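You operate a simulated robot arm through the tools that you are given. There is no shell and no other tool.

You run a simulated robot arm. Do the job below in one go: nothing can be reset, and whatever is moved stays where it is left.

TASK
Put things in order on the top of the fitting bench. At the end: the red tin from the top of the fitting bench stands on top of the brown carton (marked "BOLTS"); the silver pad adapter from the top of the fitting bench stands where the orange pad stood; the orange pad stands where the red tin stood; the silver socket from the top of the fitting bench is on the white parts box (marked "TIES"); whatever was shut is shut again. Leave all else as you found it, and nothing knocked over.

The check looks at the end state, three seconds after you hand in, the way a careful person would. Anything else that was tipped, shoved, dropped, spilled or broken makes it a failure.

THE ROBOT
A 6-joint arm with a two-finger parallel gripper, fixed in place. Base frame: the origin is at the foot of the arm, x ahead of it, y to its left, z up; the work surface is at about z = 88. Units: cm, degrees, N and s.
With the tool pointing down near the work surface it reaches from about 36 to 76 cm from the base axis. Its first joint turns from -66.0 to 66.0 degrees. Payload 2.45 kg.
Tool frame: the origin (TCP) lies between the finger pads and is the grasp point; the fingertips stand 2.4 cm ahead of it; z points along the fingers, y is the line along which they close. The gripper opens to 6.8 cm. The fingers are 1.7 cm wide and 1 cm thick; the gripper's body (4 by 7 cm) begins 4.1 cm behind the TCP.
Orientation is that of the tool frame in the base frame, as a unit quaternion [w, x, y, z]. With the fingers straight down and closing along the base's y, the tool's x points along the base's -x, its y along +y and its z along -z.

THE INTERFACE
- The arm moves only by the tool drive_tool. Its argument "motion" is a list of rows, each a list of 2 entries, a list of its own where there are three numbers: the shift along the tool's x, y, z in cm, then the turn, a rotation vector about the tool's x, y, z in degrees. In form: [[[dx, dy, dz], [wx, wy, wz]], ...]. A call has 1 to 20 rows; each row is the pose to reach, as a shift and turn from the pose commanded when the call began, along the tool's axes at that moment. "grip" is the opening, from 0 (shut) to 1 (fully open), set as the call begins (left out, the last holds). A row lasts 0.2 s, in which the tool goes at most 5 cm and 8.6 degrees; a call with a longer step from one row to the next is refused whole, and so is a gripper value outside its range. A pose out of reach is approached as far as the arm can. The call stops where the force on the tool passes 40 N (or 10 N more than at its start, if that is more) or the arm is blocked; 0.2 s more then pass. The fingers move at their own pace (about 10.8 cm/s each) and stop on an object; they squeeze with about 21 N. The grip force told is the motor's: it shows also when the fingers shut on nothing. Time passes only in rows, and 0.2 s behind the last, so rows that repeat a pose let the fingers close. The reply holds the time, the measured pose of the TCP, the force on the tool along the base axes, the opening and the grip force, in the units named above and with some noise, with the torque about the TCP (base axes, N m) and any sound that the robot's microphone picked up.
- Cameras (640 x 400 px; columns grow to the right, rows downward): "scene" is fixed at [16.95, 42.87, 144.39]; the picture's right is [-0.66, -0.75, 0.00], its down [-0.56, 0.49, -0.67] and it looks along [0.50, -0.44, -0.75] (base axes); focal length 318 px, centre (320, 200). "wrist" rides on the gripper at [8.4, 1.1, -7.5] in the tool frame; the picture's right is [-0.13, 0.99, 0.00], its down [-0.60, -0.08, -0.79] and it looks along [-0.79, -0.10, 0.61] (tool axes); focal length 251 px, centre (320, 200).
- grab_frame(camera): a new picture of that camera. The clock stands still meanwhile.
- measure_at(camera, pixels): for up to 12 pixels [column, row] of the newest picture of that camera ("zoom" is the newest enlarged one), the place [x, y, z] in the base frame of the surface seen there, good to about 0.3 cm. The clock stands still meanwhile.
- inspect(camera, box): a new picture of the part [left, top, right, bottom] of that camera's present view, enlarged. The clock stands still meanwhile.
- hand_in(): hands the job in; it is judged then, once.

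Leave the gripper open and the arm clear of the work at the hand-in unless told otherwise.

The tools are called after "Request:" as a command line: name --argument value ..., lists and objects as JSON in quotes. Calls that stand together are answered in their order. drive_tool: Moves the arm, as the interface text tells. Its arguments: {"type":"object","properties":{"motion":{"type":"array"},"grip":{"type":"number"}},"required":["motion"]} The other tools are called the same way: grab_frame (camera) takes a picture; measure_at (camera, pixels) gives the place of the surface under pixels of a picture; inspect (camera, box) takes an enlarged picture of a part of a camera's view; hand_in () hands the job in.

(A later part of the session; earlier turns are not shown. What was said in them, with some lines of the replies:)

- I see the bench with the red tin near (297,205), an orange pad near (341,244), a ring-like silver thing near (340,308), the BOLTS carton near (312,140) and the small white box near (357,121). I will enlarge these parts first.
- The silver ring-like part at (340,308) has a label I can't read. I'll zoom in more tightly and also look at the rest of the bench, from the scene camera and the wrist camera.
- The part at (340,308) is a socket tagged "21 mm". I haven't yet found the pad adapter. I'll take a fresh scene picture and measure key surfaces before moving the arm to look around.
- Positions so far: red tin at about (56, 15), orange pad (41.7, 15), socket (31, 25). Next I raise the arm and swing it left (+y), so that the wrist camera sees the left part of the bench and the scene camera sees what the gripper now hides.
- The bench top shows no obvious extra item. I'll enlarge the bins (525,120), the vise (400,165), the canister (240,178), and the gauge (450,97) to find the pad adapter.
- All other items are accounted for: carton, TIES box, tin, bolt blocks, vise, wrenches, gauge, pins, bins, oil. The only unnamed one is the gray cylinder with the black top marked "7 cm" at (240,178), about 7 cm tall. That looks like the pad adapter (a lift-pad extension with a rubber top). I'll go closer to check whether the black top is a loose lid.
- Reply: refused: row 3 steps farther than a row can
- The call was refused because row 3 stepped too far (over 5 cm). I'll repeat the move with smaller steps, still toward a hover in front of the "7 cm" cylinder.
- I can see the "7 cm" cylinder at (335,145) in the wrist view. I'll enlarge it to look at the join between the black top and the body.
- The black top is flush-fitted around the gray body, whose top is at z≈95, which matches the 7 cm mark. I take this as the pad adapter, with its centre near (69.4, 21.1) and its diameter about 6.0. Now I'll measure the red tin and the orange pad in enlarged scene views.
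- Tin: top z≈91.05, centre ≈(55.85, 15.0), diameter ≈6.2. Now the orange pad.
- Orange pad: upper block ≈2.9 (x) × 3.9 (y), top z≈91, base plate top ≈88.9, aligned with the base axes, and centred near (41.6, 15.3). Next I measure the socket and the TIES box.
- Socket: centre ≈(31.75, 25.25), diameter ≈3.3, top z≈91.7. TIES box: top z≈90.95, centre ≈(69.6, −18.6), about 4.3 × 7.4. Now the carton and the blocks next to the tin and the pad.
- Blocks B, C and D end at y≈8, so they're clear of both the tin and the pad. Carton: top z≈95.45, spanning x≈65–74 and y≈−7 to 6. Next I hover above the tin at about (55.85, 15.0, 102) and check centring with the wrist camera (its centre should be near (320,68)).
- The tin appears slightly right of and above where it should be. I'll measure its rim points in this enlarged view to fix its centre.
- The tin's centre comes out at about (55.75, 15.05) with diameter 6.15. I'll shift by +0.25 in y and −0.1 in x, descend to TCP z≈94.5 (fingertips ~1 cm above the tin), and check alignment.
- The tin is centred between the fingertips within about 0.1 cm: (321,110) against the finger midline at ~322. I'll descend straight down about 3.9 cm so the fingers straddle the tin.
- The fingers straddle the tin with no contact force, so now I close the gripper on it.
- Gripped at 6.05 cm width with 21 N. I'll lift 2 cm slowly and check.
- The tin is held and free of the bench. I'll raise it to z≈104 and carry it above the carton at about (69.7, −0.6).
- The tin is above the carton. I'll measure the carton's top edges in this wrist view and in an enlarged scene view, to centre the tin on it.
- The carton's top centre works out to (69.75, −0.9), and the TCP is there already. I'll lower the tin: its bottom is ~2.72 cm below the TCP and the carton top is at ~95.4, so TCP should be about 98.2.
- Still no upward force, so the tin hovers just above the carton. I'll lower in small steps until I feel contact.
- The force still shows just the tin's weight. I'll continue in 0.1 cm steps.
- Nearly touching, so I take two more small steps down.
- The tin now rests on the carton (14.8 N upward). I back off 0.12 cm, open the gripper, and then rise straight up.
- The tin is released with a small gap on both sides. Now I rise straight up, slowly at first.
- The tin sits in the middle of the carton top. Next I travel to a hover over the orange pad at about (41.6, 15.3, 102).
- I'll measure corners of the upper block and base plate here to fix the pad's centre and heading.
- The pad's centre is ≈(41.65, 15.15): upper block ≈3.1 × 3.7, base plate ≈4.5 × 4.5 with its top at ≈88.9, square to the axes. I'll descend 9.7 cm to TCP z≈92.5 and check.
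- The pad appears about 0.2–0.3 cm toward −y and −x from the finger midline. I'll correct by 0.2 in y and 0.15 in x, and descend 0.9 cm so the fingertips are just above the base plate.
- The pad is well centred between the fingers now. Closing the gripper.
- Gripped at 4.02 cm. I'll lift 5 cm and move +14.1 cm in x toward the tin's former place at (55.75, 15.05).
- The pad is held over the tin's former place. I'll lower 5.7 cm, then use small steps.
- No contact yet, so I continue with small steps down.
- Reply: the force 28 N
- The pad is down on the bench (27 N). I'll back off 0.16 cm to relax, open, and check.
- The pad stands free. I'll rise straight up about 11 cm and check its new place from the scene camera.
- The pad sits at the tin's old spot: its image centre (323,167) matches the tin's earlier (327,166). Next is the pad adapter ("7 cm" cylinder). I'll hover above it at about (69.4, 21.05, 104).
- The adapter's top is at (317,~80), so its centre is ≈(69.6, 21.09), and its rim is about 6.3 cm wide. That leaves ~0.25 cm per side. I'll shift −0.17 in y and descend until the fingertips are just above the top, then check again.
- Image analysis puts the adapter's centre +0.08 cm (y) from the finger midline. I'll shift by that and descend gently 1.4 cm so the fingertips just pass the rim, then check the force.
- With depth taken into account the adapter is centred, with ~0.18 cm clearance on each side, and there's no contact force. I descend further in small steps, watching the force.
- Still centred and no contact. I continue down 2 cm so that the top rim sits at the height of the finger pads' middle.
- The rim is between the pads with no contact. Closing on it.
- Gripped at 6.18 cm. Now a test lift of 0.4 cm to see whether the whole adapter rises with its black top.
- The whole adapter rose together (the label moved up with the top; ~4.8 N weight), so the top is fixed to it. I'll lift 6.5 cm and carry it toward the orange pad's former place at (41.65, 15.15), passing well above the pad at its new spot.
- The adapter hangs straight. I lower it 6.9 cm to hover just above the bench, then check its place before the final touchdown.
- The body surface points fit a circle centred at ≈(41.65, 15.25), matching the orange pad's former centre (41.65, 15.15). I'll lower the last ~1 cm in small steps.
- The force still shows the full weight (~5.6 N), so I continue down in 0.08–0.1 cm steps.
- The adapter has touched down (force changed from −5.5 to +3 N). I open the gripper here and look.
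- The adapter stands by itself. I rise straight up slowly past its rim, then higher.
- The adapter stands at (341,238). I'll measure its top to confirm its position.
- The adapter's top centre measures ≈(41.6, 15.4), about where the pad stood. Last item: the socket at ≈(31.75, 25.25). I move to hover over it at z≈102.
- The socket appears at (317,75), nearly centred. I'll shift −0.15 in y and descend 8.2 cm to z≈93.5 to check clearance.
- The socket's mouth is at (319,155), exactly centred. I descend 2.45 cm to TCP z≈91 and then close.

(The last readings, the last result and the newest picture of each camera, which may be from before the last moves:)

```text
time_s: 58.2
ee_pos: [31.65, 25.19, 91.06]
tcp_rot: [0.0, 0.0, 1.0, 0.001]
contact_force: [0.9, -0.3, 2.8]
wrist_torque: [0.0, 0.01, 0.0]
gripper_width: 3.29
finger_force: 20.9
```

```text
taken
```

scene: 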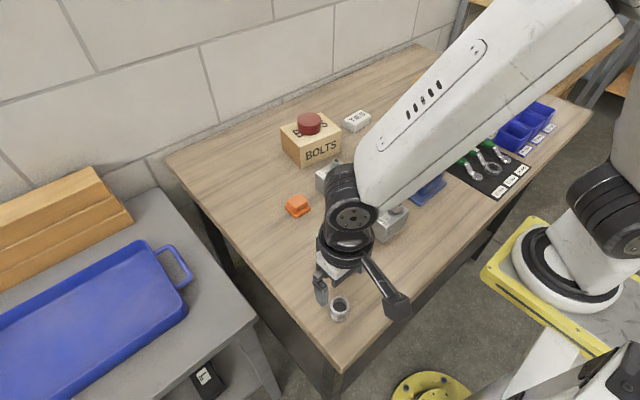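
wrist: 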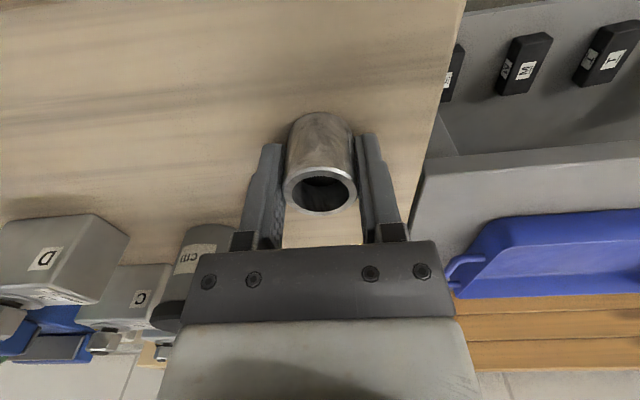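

The socket is gripped (3.29 cm). I lift it straight up to z≈106.

Request:
drive_tool --motion '[[[0, 0, -0.8], [0, 0, 0]], [[0, 0, -3], [0, 0, 0]], [[0, 0, -6], [0, 0, 0]], [[0, 0, -9], [0, 0, 0]], [[0, 0, -12], [0, 0, 0]], [[0, 0, -15], [0, 0, 0]], [[0, 0, -15], [0, 0, 0]]]' --grip 0

Request:
grab_frame --camera "scene"

Request:
grab_frame --camera "wrist"

```text
time_s: 59.8
ee_pos: [31.8, 24.99, 106.31]
tcp_rot: [0.0, 0.0, 1.0, 0.0]
contact_force: [-0.6, -0.7, -0.4]
wrist_torque: [-0.01, -0.03, -0.01]
gripper_width: 3.27
finger_force: 21.1
```

```text
taken
```

scene: 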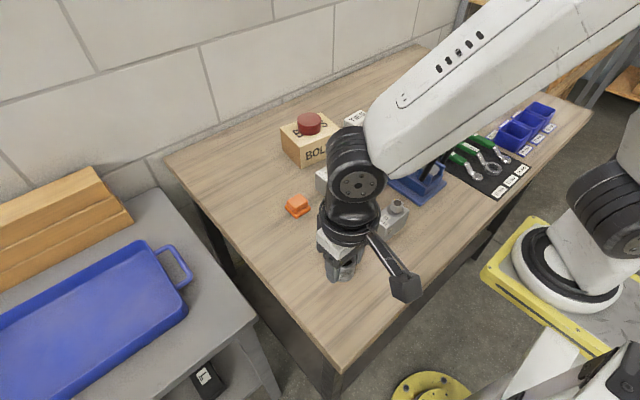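

```text
taken
```

wrist: 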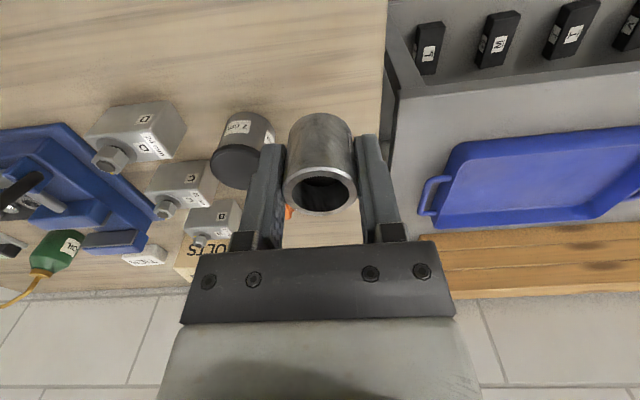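

The socket is held. Before travelling I'll measure the heights of the tall things: the oil can and its spout at (60,250)/(20,300), and the vise handle near (20,190).

Request:
measure_at --camera "wrist" --pixels '[[60, 250], [42, 272], [35, 280], [12, 302], [30, 182], [20, 200], [110, 158], [145, 258], [45, 205], [100, 240], [240, 165], [8, 250]]'

```text
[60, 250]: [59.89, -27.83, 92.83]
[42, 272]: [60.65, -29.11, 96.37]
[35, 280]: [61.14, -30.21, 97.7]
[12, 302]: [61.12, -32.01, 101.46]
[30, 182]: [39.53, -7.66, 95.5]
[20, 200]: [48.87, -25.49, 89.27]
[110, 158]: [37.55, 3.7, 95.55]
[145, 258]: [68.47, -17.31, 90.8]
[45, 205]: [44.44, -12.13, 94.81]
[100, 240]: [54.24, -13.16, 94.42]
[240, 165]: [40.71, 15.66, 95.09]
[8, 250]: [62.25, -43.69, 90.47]
```

The oil can stands at (60, −28.5) with a spout rising above 101, away from the TIES box at (69.6, −18.6), and nothing on the straight path is above ~99. I carry the socket there at z≈106.

Request:
drive_tool --motion '[[[-2.2, -2.5, 0], [0, 0, 0]], [[-4.7, -5.4, 0], [0, 0, 0]], [[-7.2, -8.3, 0], [0, 0, 0]], [[-9.7, -11.2, 0], [0, 0, 0]], [[-12.2, -14.1, 0], [0, 0, 0]], [[-14.7, -17, 0], [0, 0, 0]], [[-17.2, -19.9, 0], [0, 0, 0]], [[-19.7, -22.8, 0], [0, 0, 0]], [[-22.2, -25.7, 0], [0, 0, 0]], [[-24.7, -28.6, 0], [0, 0, 0]], [[-27.2, -31.5, 0], [0, 0, 0]], [[-29.7, -34.4, 0], [0, 0, 0]], [[-32.2, -37.3, 0], [0, 0, 0]], [[-34.7, -40.2, 0], [0, 0, 0]], [[-36.8, -42.6, 0], [0, 0, 0]], [[-37.8, -43.6, 0], [0, 0, 0]], [[-37.8, -43.6, 0], [0, 0, 0]], [[-37.8, -43.6, 0], [0, 0, 0]]]' --grip 0

Request:
grab_frame --camera "wrist"

Request:
grab_frame --camera "scene"

```text
time_s: 63.6
ee_pos: [69.45, -18.55, 106.15]
tcp_rot: [-0.001, 0.0, 1.0, 0.0]
contact_force: [0.9, -0.4, -2.5]
wrist_torque: [0.0, -0.03, 0.0]
gripper_width: 3.24
finger_force: 21.0
```

```text
taken
```

wrist: 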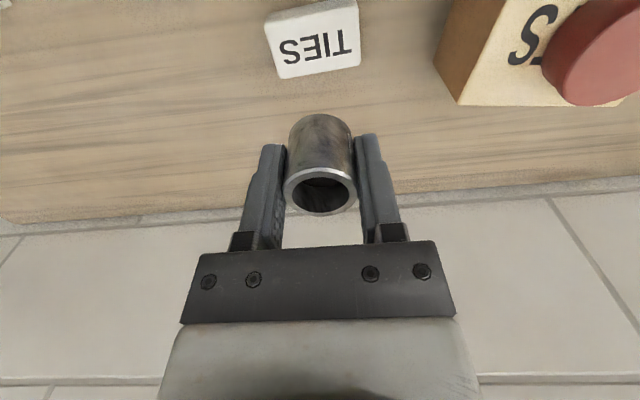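

```text
taken
```

scene: 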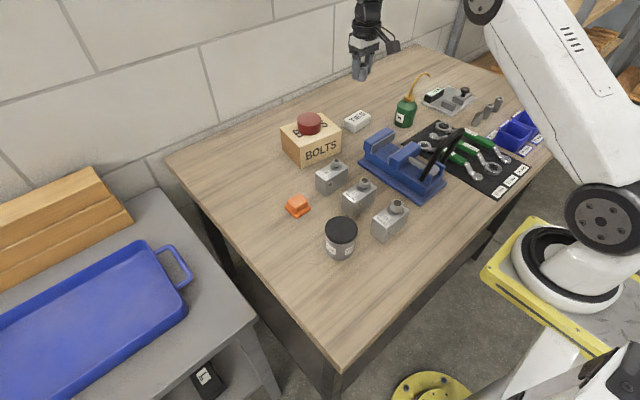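

The TIES box is at (313,40) in the wrist view. I'll measure its top corners for the exact centre.

Request:
inspect --camera "wrist" --box '[250, 0, 380, 90]'

Request:
measure_at --camera "zoom" --pixels '[[90, 130], [520, 30], [530, 280], [160, 360], [310, 200], [320, 100], [320, 310], [120, 220], [525, 150], [200, 200], [430, 200], [340, 320]]'

```text
4.44 times, centred on (315, 45) of wrist
```

zoom: 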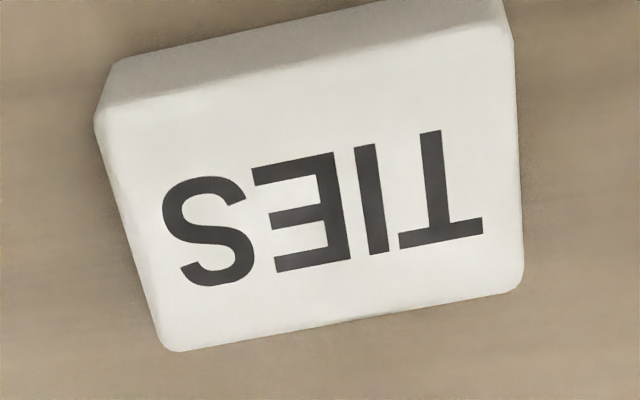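

```text
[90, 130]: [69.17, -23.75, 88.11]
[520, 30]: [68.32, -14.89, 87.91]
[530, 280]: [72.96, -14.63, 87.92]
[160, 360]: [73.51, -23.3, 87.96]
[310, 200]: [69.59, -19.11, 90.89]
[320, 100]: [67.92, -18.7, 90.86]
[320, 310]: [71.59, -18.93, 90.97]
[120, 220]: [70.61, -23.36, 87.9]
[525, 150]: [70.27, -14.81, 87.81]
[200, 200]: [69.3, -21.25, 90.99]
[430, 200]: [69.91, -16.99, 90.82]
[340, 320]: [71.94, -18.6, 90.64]
```

The box's top centre is ≈(69.6, −18.9). The socket sits ~0.1 behind the TCP in x. I shift +0.3 in x and −0.3 in y, and lower to about 0.8 cm above the box top.

Request:
drive_tool --motion '[[[-0.3, -0.3, 2], [0, 0, 0]], [[-0.3, -0.3, 5], [0, 0, 0]], [[-0.3, -0.3, 8], [0, 0, 0]], [[-0.3, -0.3, 10], [0, 0, 0]], [[-0.3, -0.3, 11], [0, 0, 0]], [[-0.3, -0.3, 11.3], [0, 0, 0]], [[-0.3, -0.3, 11.3], [0, 0, 0]]]' --grip 0

Request:
inspect --camera "scene" --box '[330, 90, 400, 140]'

Request:
grab_frame --camera "wrist"

```text
time_s: 65.2
ee_pos: [69.88, -18.68, 94.87]
tcp_rot: [0.0, 0.0, 1.0, 0.001]
contact_force: [-1.1, -0.5, -0.8]
wrist_torque: [0.02, -0.01, 0.05]
gripper_width: 3.27
finger_force: 20.8
```

```text
8.00 times, centred on (365, 115) of scene
```

zoom: 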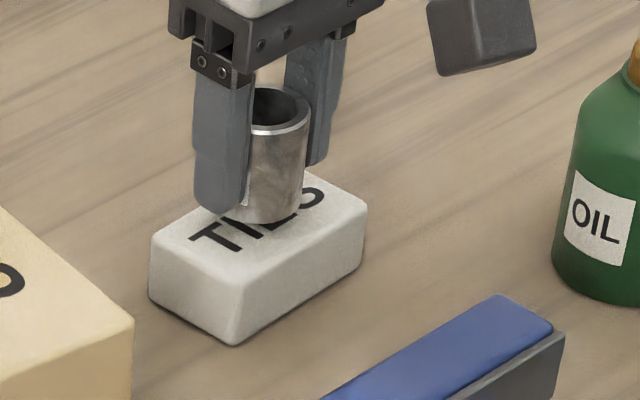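

```text
taken
```

wrist: 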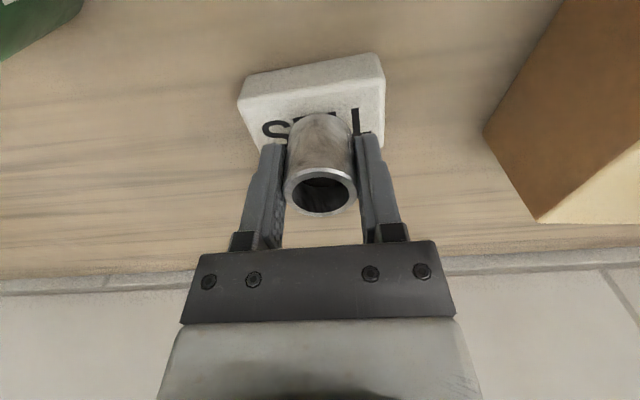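

I'll check the socket's place over the box more carefully with measurements in a tighter scene view.

Request:
inspect --camera "scene" --box '[342, 98, 382, 134]'

Request:
measure_at --camera "zoom" --pixels '[[330, 230], [300, 180], [350, 150], [260, 260], [180, 250], [400, 230], [430, 200], [270, 300], [330, 210], [310, 130], [220, 230], [360, 240]]'

Request:
inspect --camera "wrist" --box '[225, 40, 405, 230]'

```text
11.11 times, centred on (362, 116) of scene
```

zoom: 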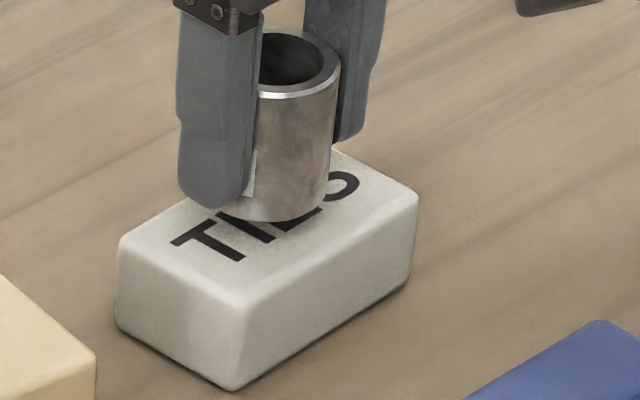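

```text
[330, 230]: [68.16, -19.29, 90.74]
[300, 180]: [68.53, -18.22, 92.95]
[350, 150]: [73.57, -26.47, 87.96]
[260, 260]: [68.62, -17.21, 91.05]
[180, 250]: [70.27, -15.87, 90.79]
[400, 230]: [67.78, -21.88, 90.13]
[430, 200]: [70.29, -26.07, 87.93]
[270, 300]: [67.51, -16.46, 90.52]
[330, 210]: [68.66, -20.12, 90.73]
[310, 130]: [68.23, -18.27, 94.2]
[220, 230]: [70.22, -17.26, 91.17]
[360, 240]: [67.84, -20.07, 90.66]
```

```text
2.11 times, centred on (315, 135) of wrist
```

zoom: 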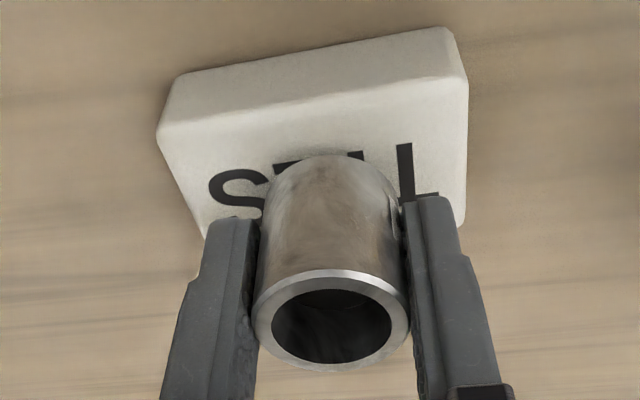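

Taking the cylinder's curvature into account, the socket's axis is at ≈(69.8, −18.75) over the box centre (69.65, −18.85). I'll shift −0.2 in x and lower in small steps until it touches.

Request:
drive_tool --motion '[[[0.2, -0.05, 0], [0, 0, 0]], [[0.2, -0.05, 0.3], [0, 0, 0]], [[0.2, -0.05, 0.5], [0, 0, 0]], [[0.2, -0.05, 0.5], [0, 0, 0]]]' --grip 0

Request:
drive_tool --motion '[[[0, 0, 0.12], [0, 0, 0]], [[0, 0, 0.12], [0, 0, 0]]]' --grip 0

Request:
drive_tool --motion '[[[0, 0, 0.1], [0, 0, 0]], [[0, 0, 0.1], [0, 0, 0]]]' --grip 0

```text
time_s: 66.2
ee_pos: [69.67, -19.01, 94.29]
tcp_rot: [0.0, 0.0, 1.0, 0.0]
contact_force: [0.9, 0.0, -1.4]
wrist_torque: [0.0, -0.01, 0.02]
gripper_width: 3.3
finger_force: 21.0
```

```text
time_s: 66.8
ee_pos: [69.63, -18.92, 94.16]
tcp_rot: [0.0, 0.0, 1.0, 0.0]
contact_force: [0.8, -0.8, -1.1]
wrist_torque: [0.01, 0.01, 0.0]
gripper_width: 3.27
finger_force: 20.8
```

```text
time_s: 67.4
ee_pos: [69.59, -18.85, 94.2]
tcp_rot: [-0.001, 0.0, 1.0, 0.0]
contact_force: [0.5, 1.1, 2.0]
wrist_torque: [0.04, 0.05, -0.01]
gripper_width: 3.28
finger_force: 21.1
```

Contact is beginning (force went to +2 N). One more very small step to confirm seating.

Request:
drive_tool --motion '[[[0, 0, 0.05], [0, 0, 0]], [[0, 0, 0.05], [0, 0, 0]]]' --grip 0

Request:
inspect --camera "scene" --box '[342, 98, 382, 134]'

```text
time_s: 68.0
ee_pos: [69.66, -19.0, 94.09]
tcp_rot: [0.001, 0.0, 1.0, 0.0]
contact_force: [-2.0, -1.5, 4.8]
wrist_torque: [-0.01, 0.06, 0.01]
gripper_width: 3.27
finger_force: 20.3
```

```text
11.11 times, centred on (362, 116) of scene
```

zoom: 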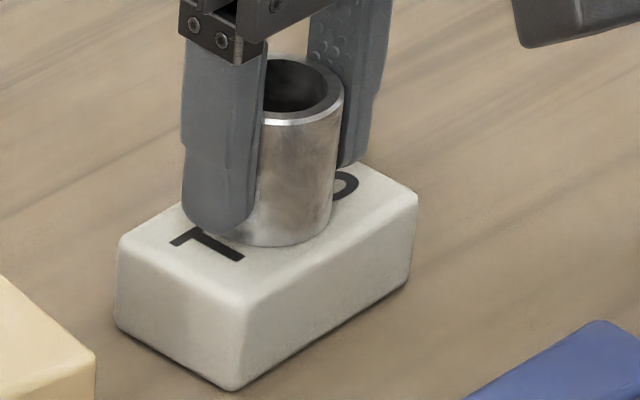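

The socket is seated on the box between "T" and "S". I open the gripper and check.

Request:
drive_tool --motion '[[[0, 0, 0], [0, 0, 0]], [[0, 0, 0], [0, 0, 0]], [[0, 0, 0], [0, 0, 0]], [[0, 0, 0], [0, 0, 0]]]' --grip 1

Request:
grab_frame --camera "wrist"

```text
time_s: 69.0
ee_pos: [69.66, -18.93, 94.22]
tcp_rot: [0.0, 0.0, 1.0, 0.0]
contact_force: [0.7, -0.3, -0.2]
wrist_torque: [0.0, 0.0, 0.01]
gripper_width: 6.82
finger_force: 0.0
```

```text
taken
```

wrist: 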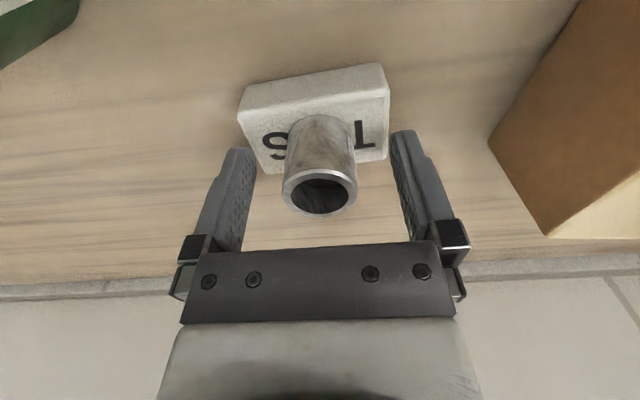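

The socket stands freely on the box. I rise straight up and then draw the arm back to a clear place near its starting pose.

Request:
drive_tool --motion '[[[0, 0, -1], [0, 0, 0]], [[0, 0, -3], [0, 0, 0]], [[0, 0, -6], [0, 0, 0]], [[0, 0, -9.5], [0, 0, 0]], [[0, 0, -13], [0, 0, 0]], [[0, 0, -16.5], [0, 0, 0]], [[3, 2, -19], [0, 0, 0]], [[7, 4, -19], [0, 0, 0]], [[11, 6, -19], [0, 0, 0]], [[15, 8, -19], [0, 0, 0]], [[19, 10, -19], [0, 0, 0]], [[23, 12, -19], [0, 0, 0]], [[26, 14, -19], [0, 0, 0]], [[26, 14, -19], [0, 0, 0]]]' --grip 1

Request:
grab_frame --camera "scene"

Request:
grab_frame --camera "wrist"

```text
time_s: 72.0
ee_pos: [43.65, -4.8, 112.97]
tcp_rot: [0.0, 0.0, 1.0, 0.0]
contact_force: [0.6, -0.4, 0.9]
wrist_torque: [-0.01, 0.01, 0.05]
gripper_width: 6.78
finger_force: 0.1
```

```text
taken
```

scene: 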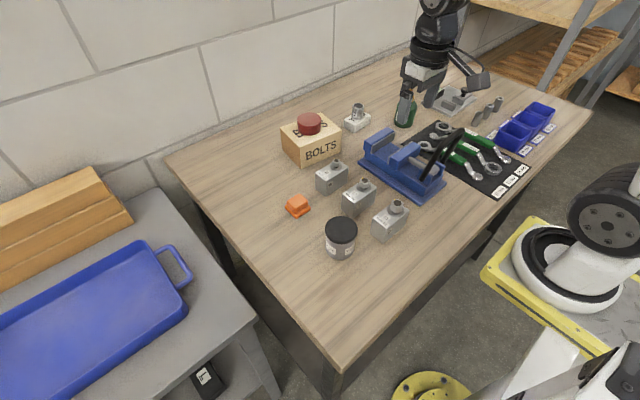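

```text
taken
```

wrist: 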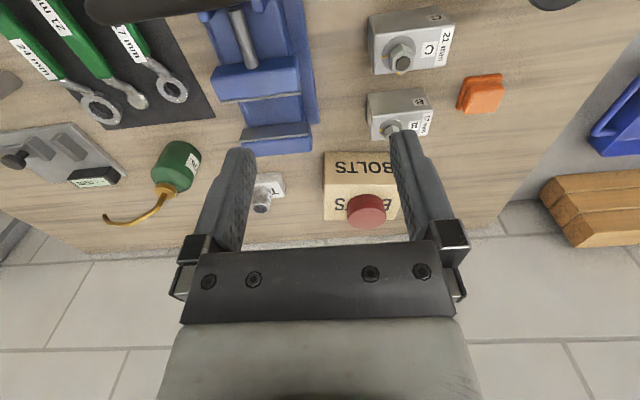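

Everything looks in place: tin on the carton (309,123), socket on the TIES box (357,118), pad at (297,205), adapter at (341,238). One last close look at each before handing in.

Request:
inspect --camera "scene" --box '[270, 90, 420, 190]'

Request:
inspect --camera "scene" --box '[270, 170, 420, 270]'

Request:
inspect --camera "scene" --box '[390, 60, 570, 210]'

```text
4.00 times, centred on (345, 140) of scene
```

zoom: 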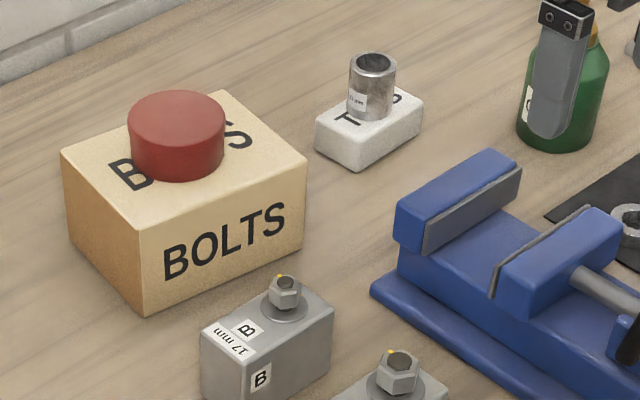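

```text
4.00 times, centred on (345, 220) of scene
```

zoom: 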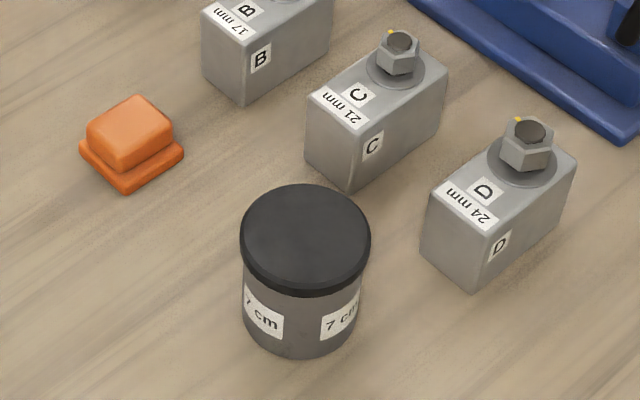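

```text
2.67 times, centred on (480, 135) of scene
```

zoom: 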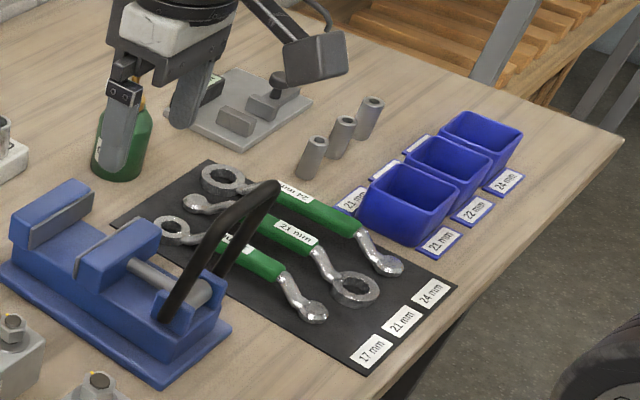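

All four items stand upright in their target places, the other things on the bench look untouched, the gripper is open, and the arm is clear at z≈113. Handing in.

Request:
hand_in

```text
The job is handed in.
```

I moved all four items and handed the job in. The hand-in reply gave no verdict, so the check result isn't known yet.

| Item | Where it stands now | How well it's placed |
|---|---|---|
| Red tin | On top of the "BOLTS" carton | Near the middle of the top |
| Orange pad | Where the red tin stood | Matches the tin's old spot to within the measuring error |
| Silver pad adapter | Where the orange pad stood | Within about 0.2 cm |
| Silver socket (tagged "21 mm") | On the white "TIES" box | Near the middle of the top |

- **Pad adapter:** nothing on the bench is labelled "pad adapter". I took it to be the gray cylinder with the black top marked "7 cm", since everything else was accounted for. A short test lift showed the black top is fixed to the body. If that was the wrong object, that part of the task is wrong.
- **Shut things:** I opened nothing, so there was nothing to shut again.
- **The rest of the bench:** in the final pictures the other items look untouched and nothing has tipped. The gripper is open and the arm is clear of the work.
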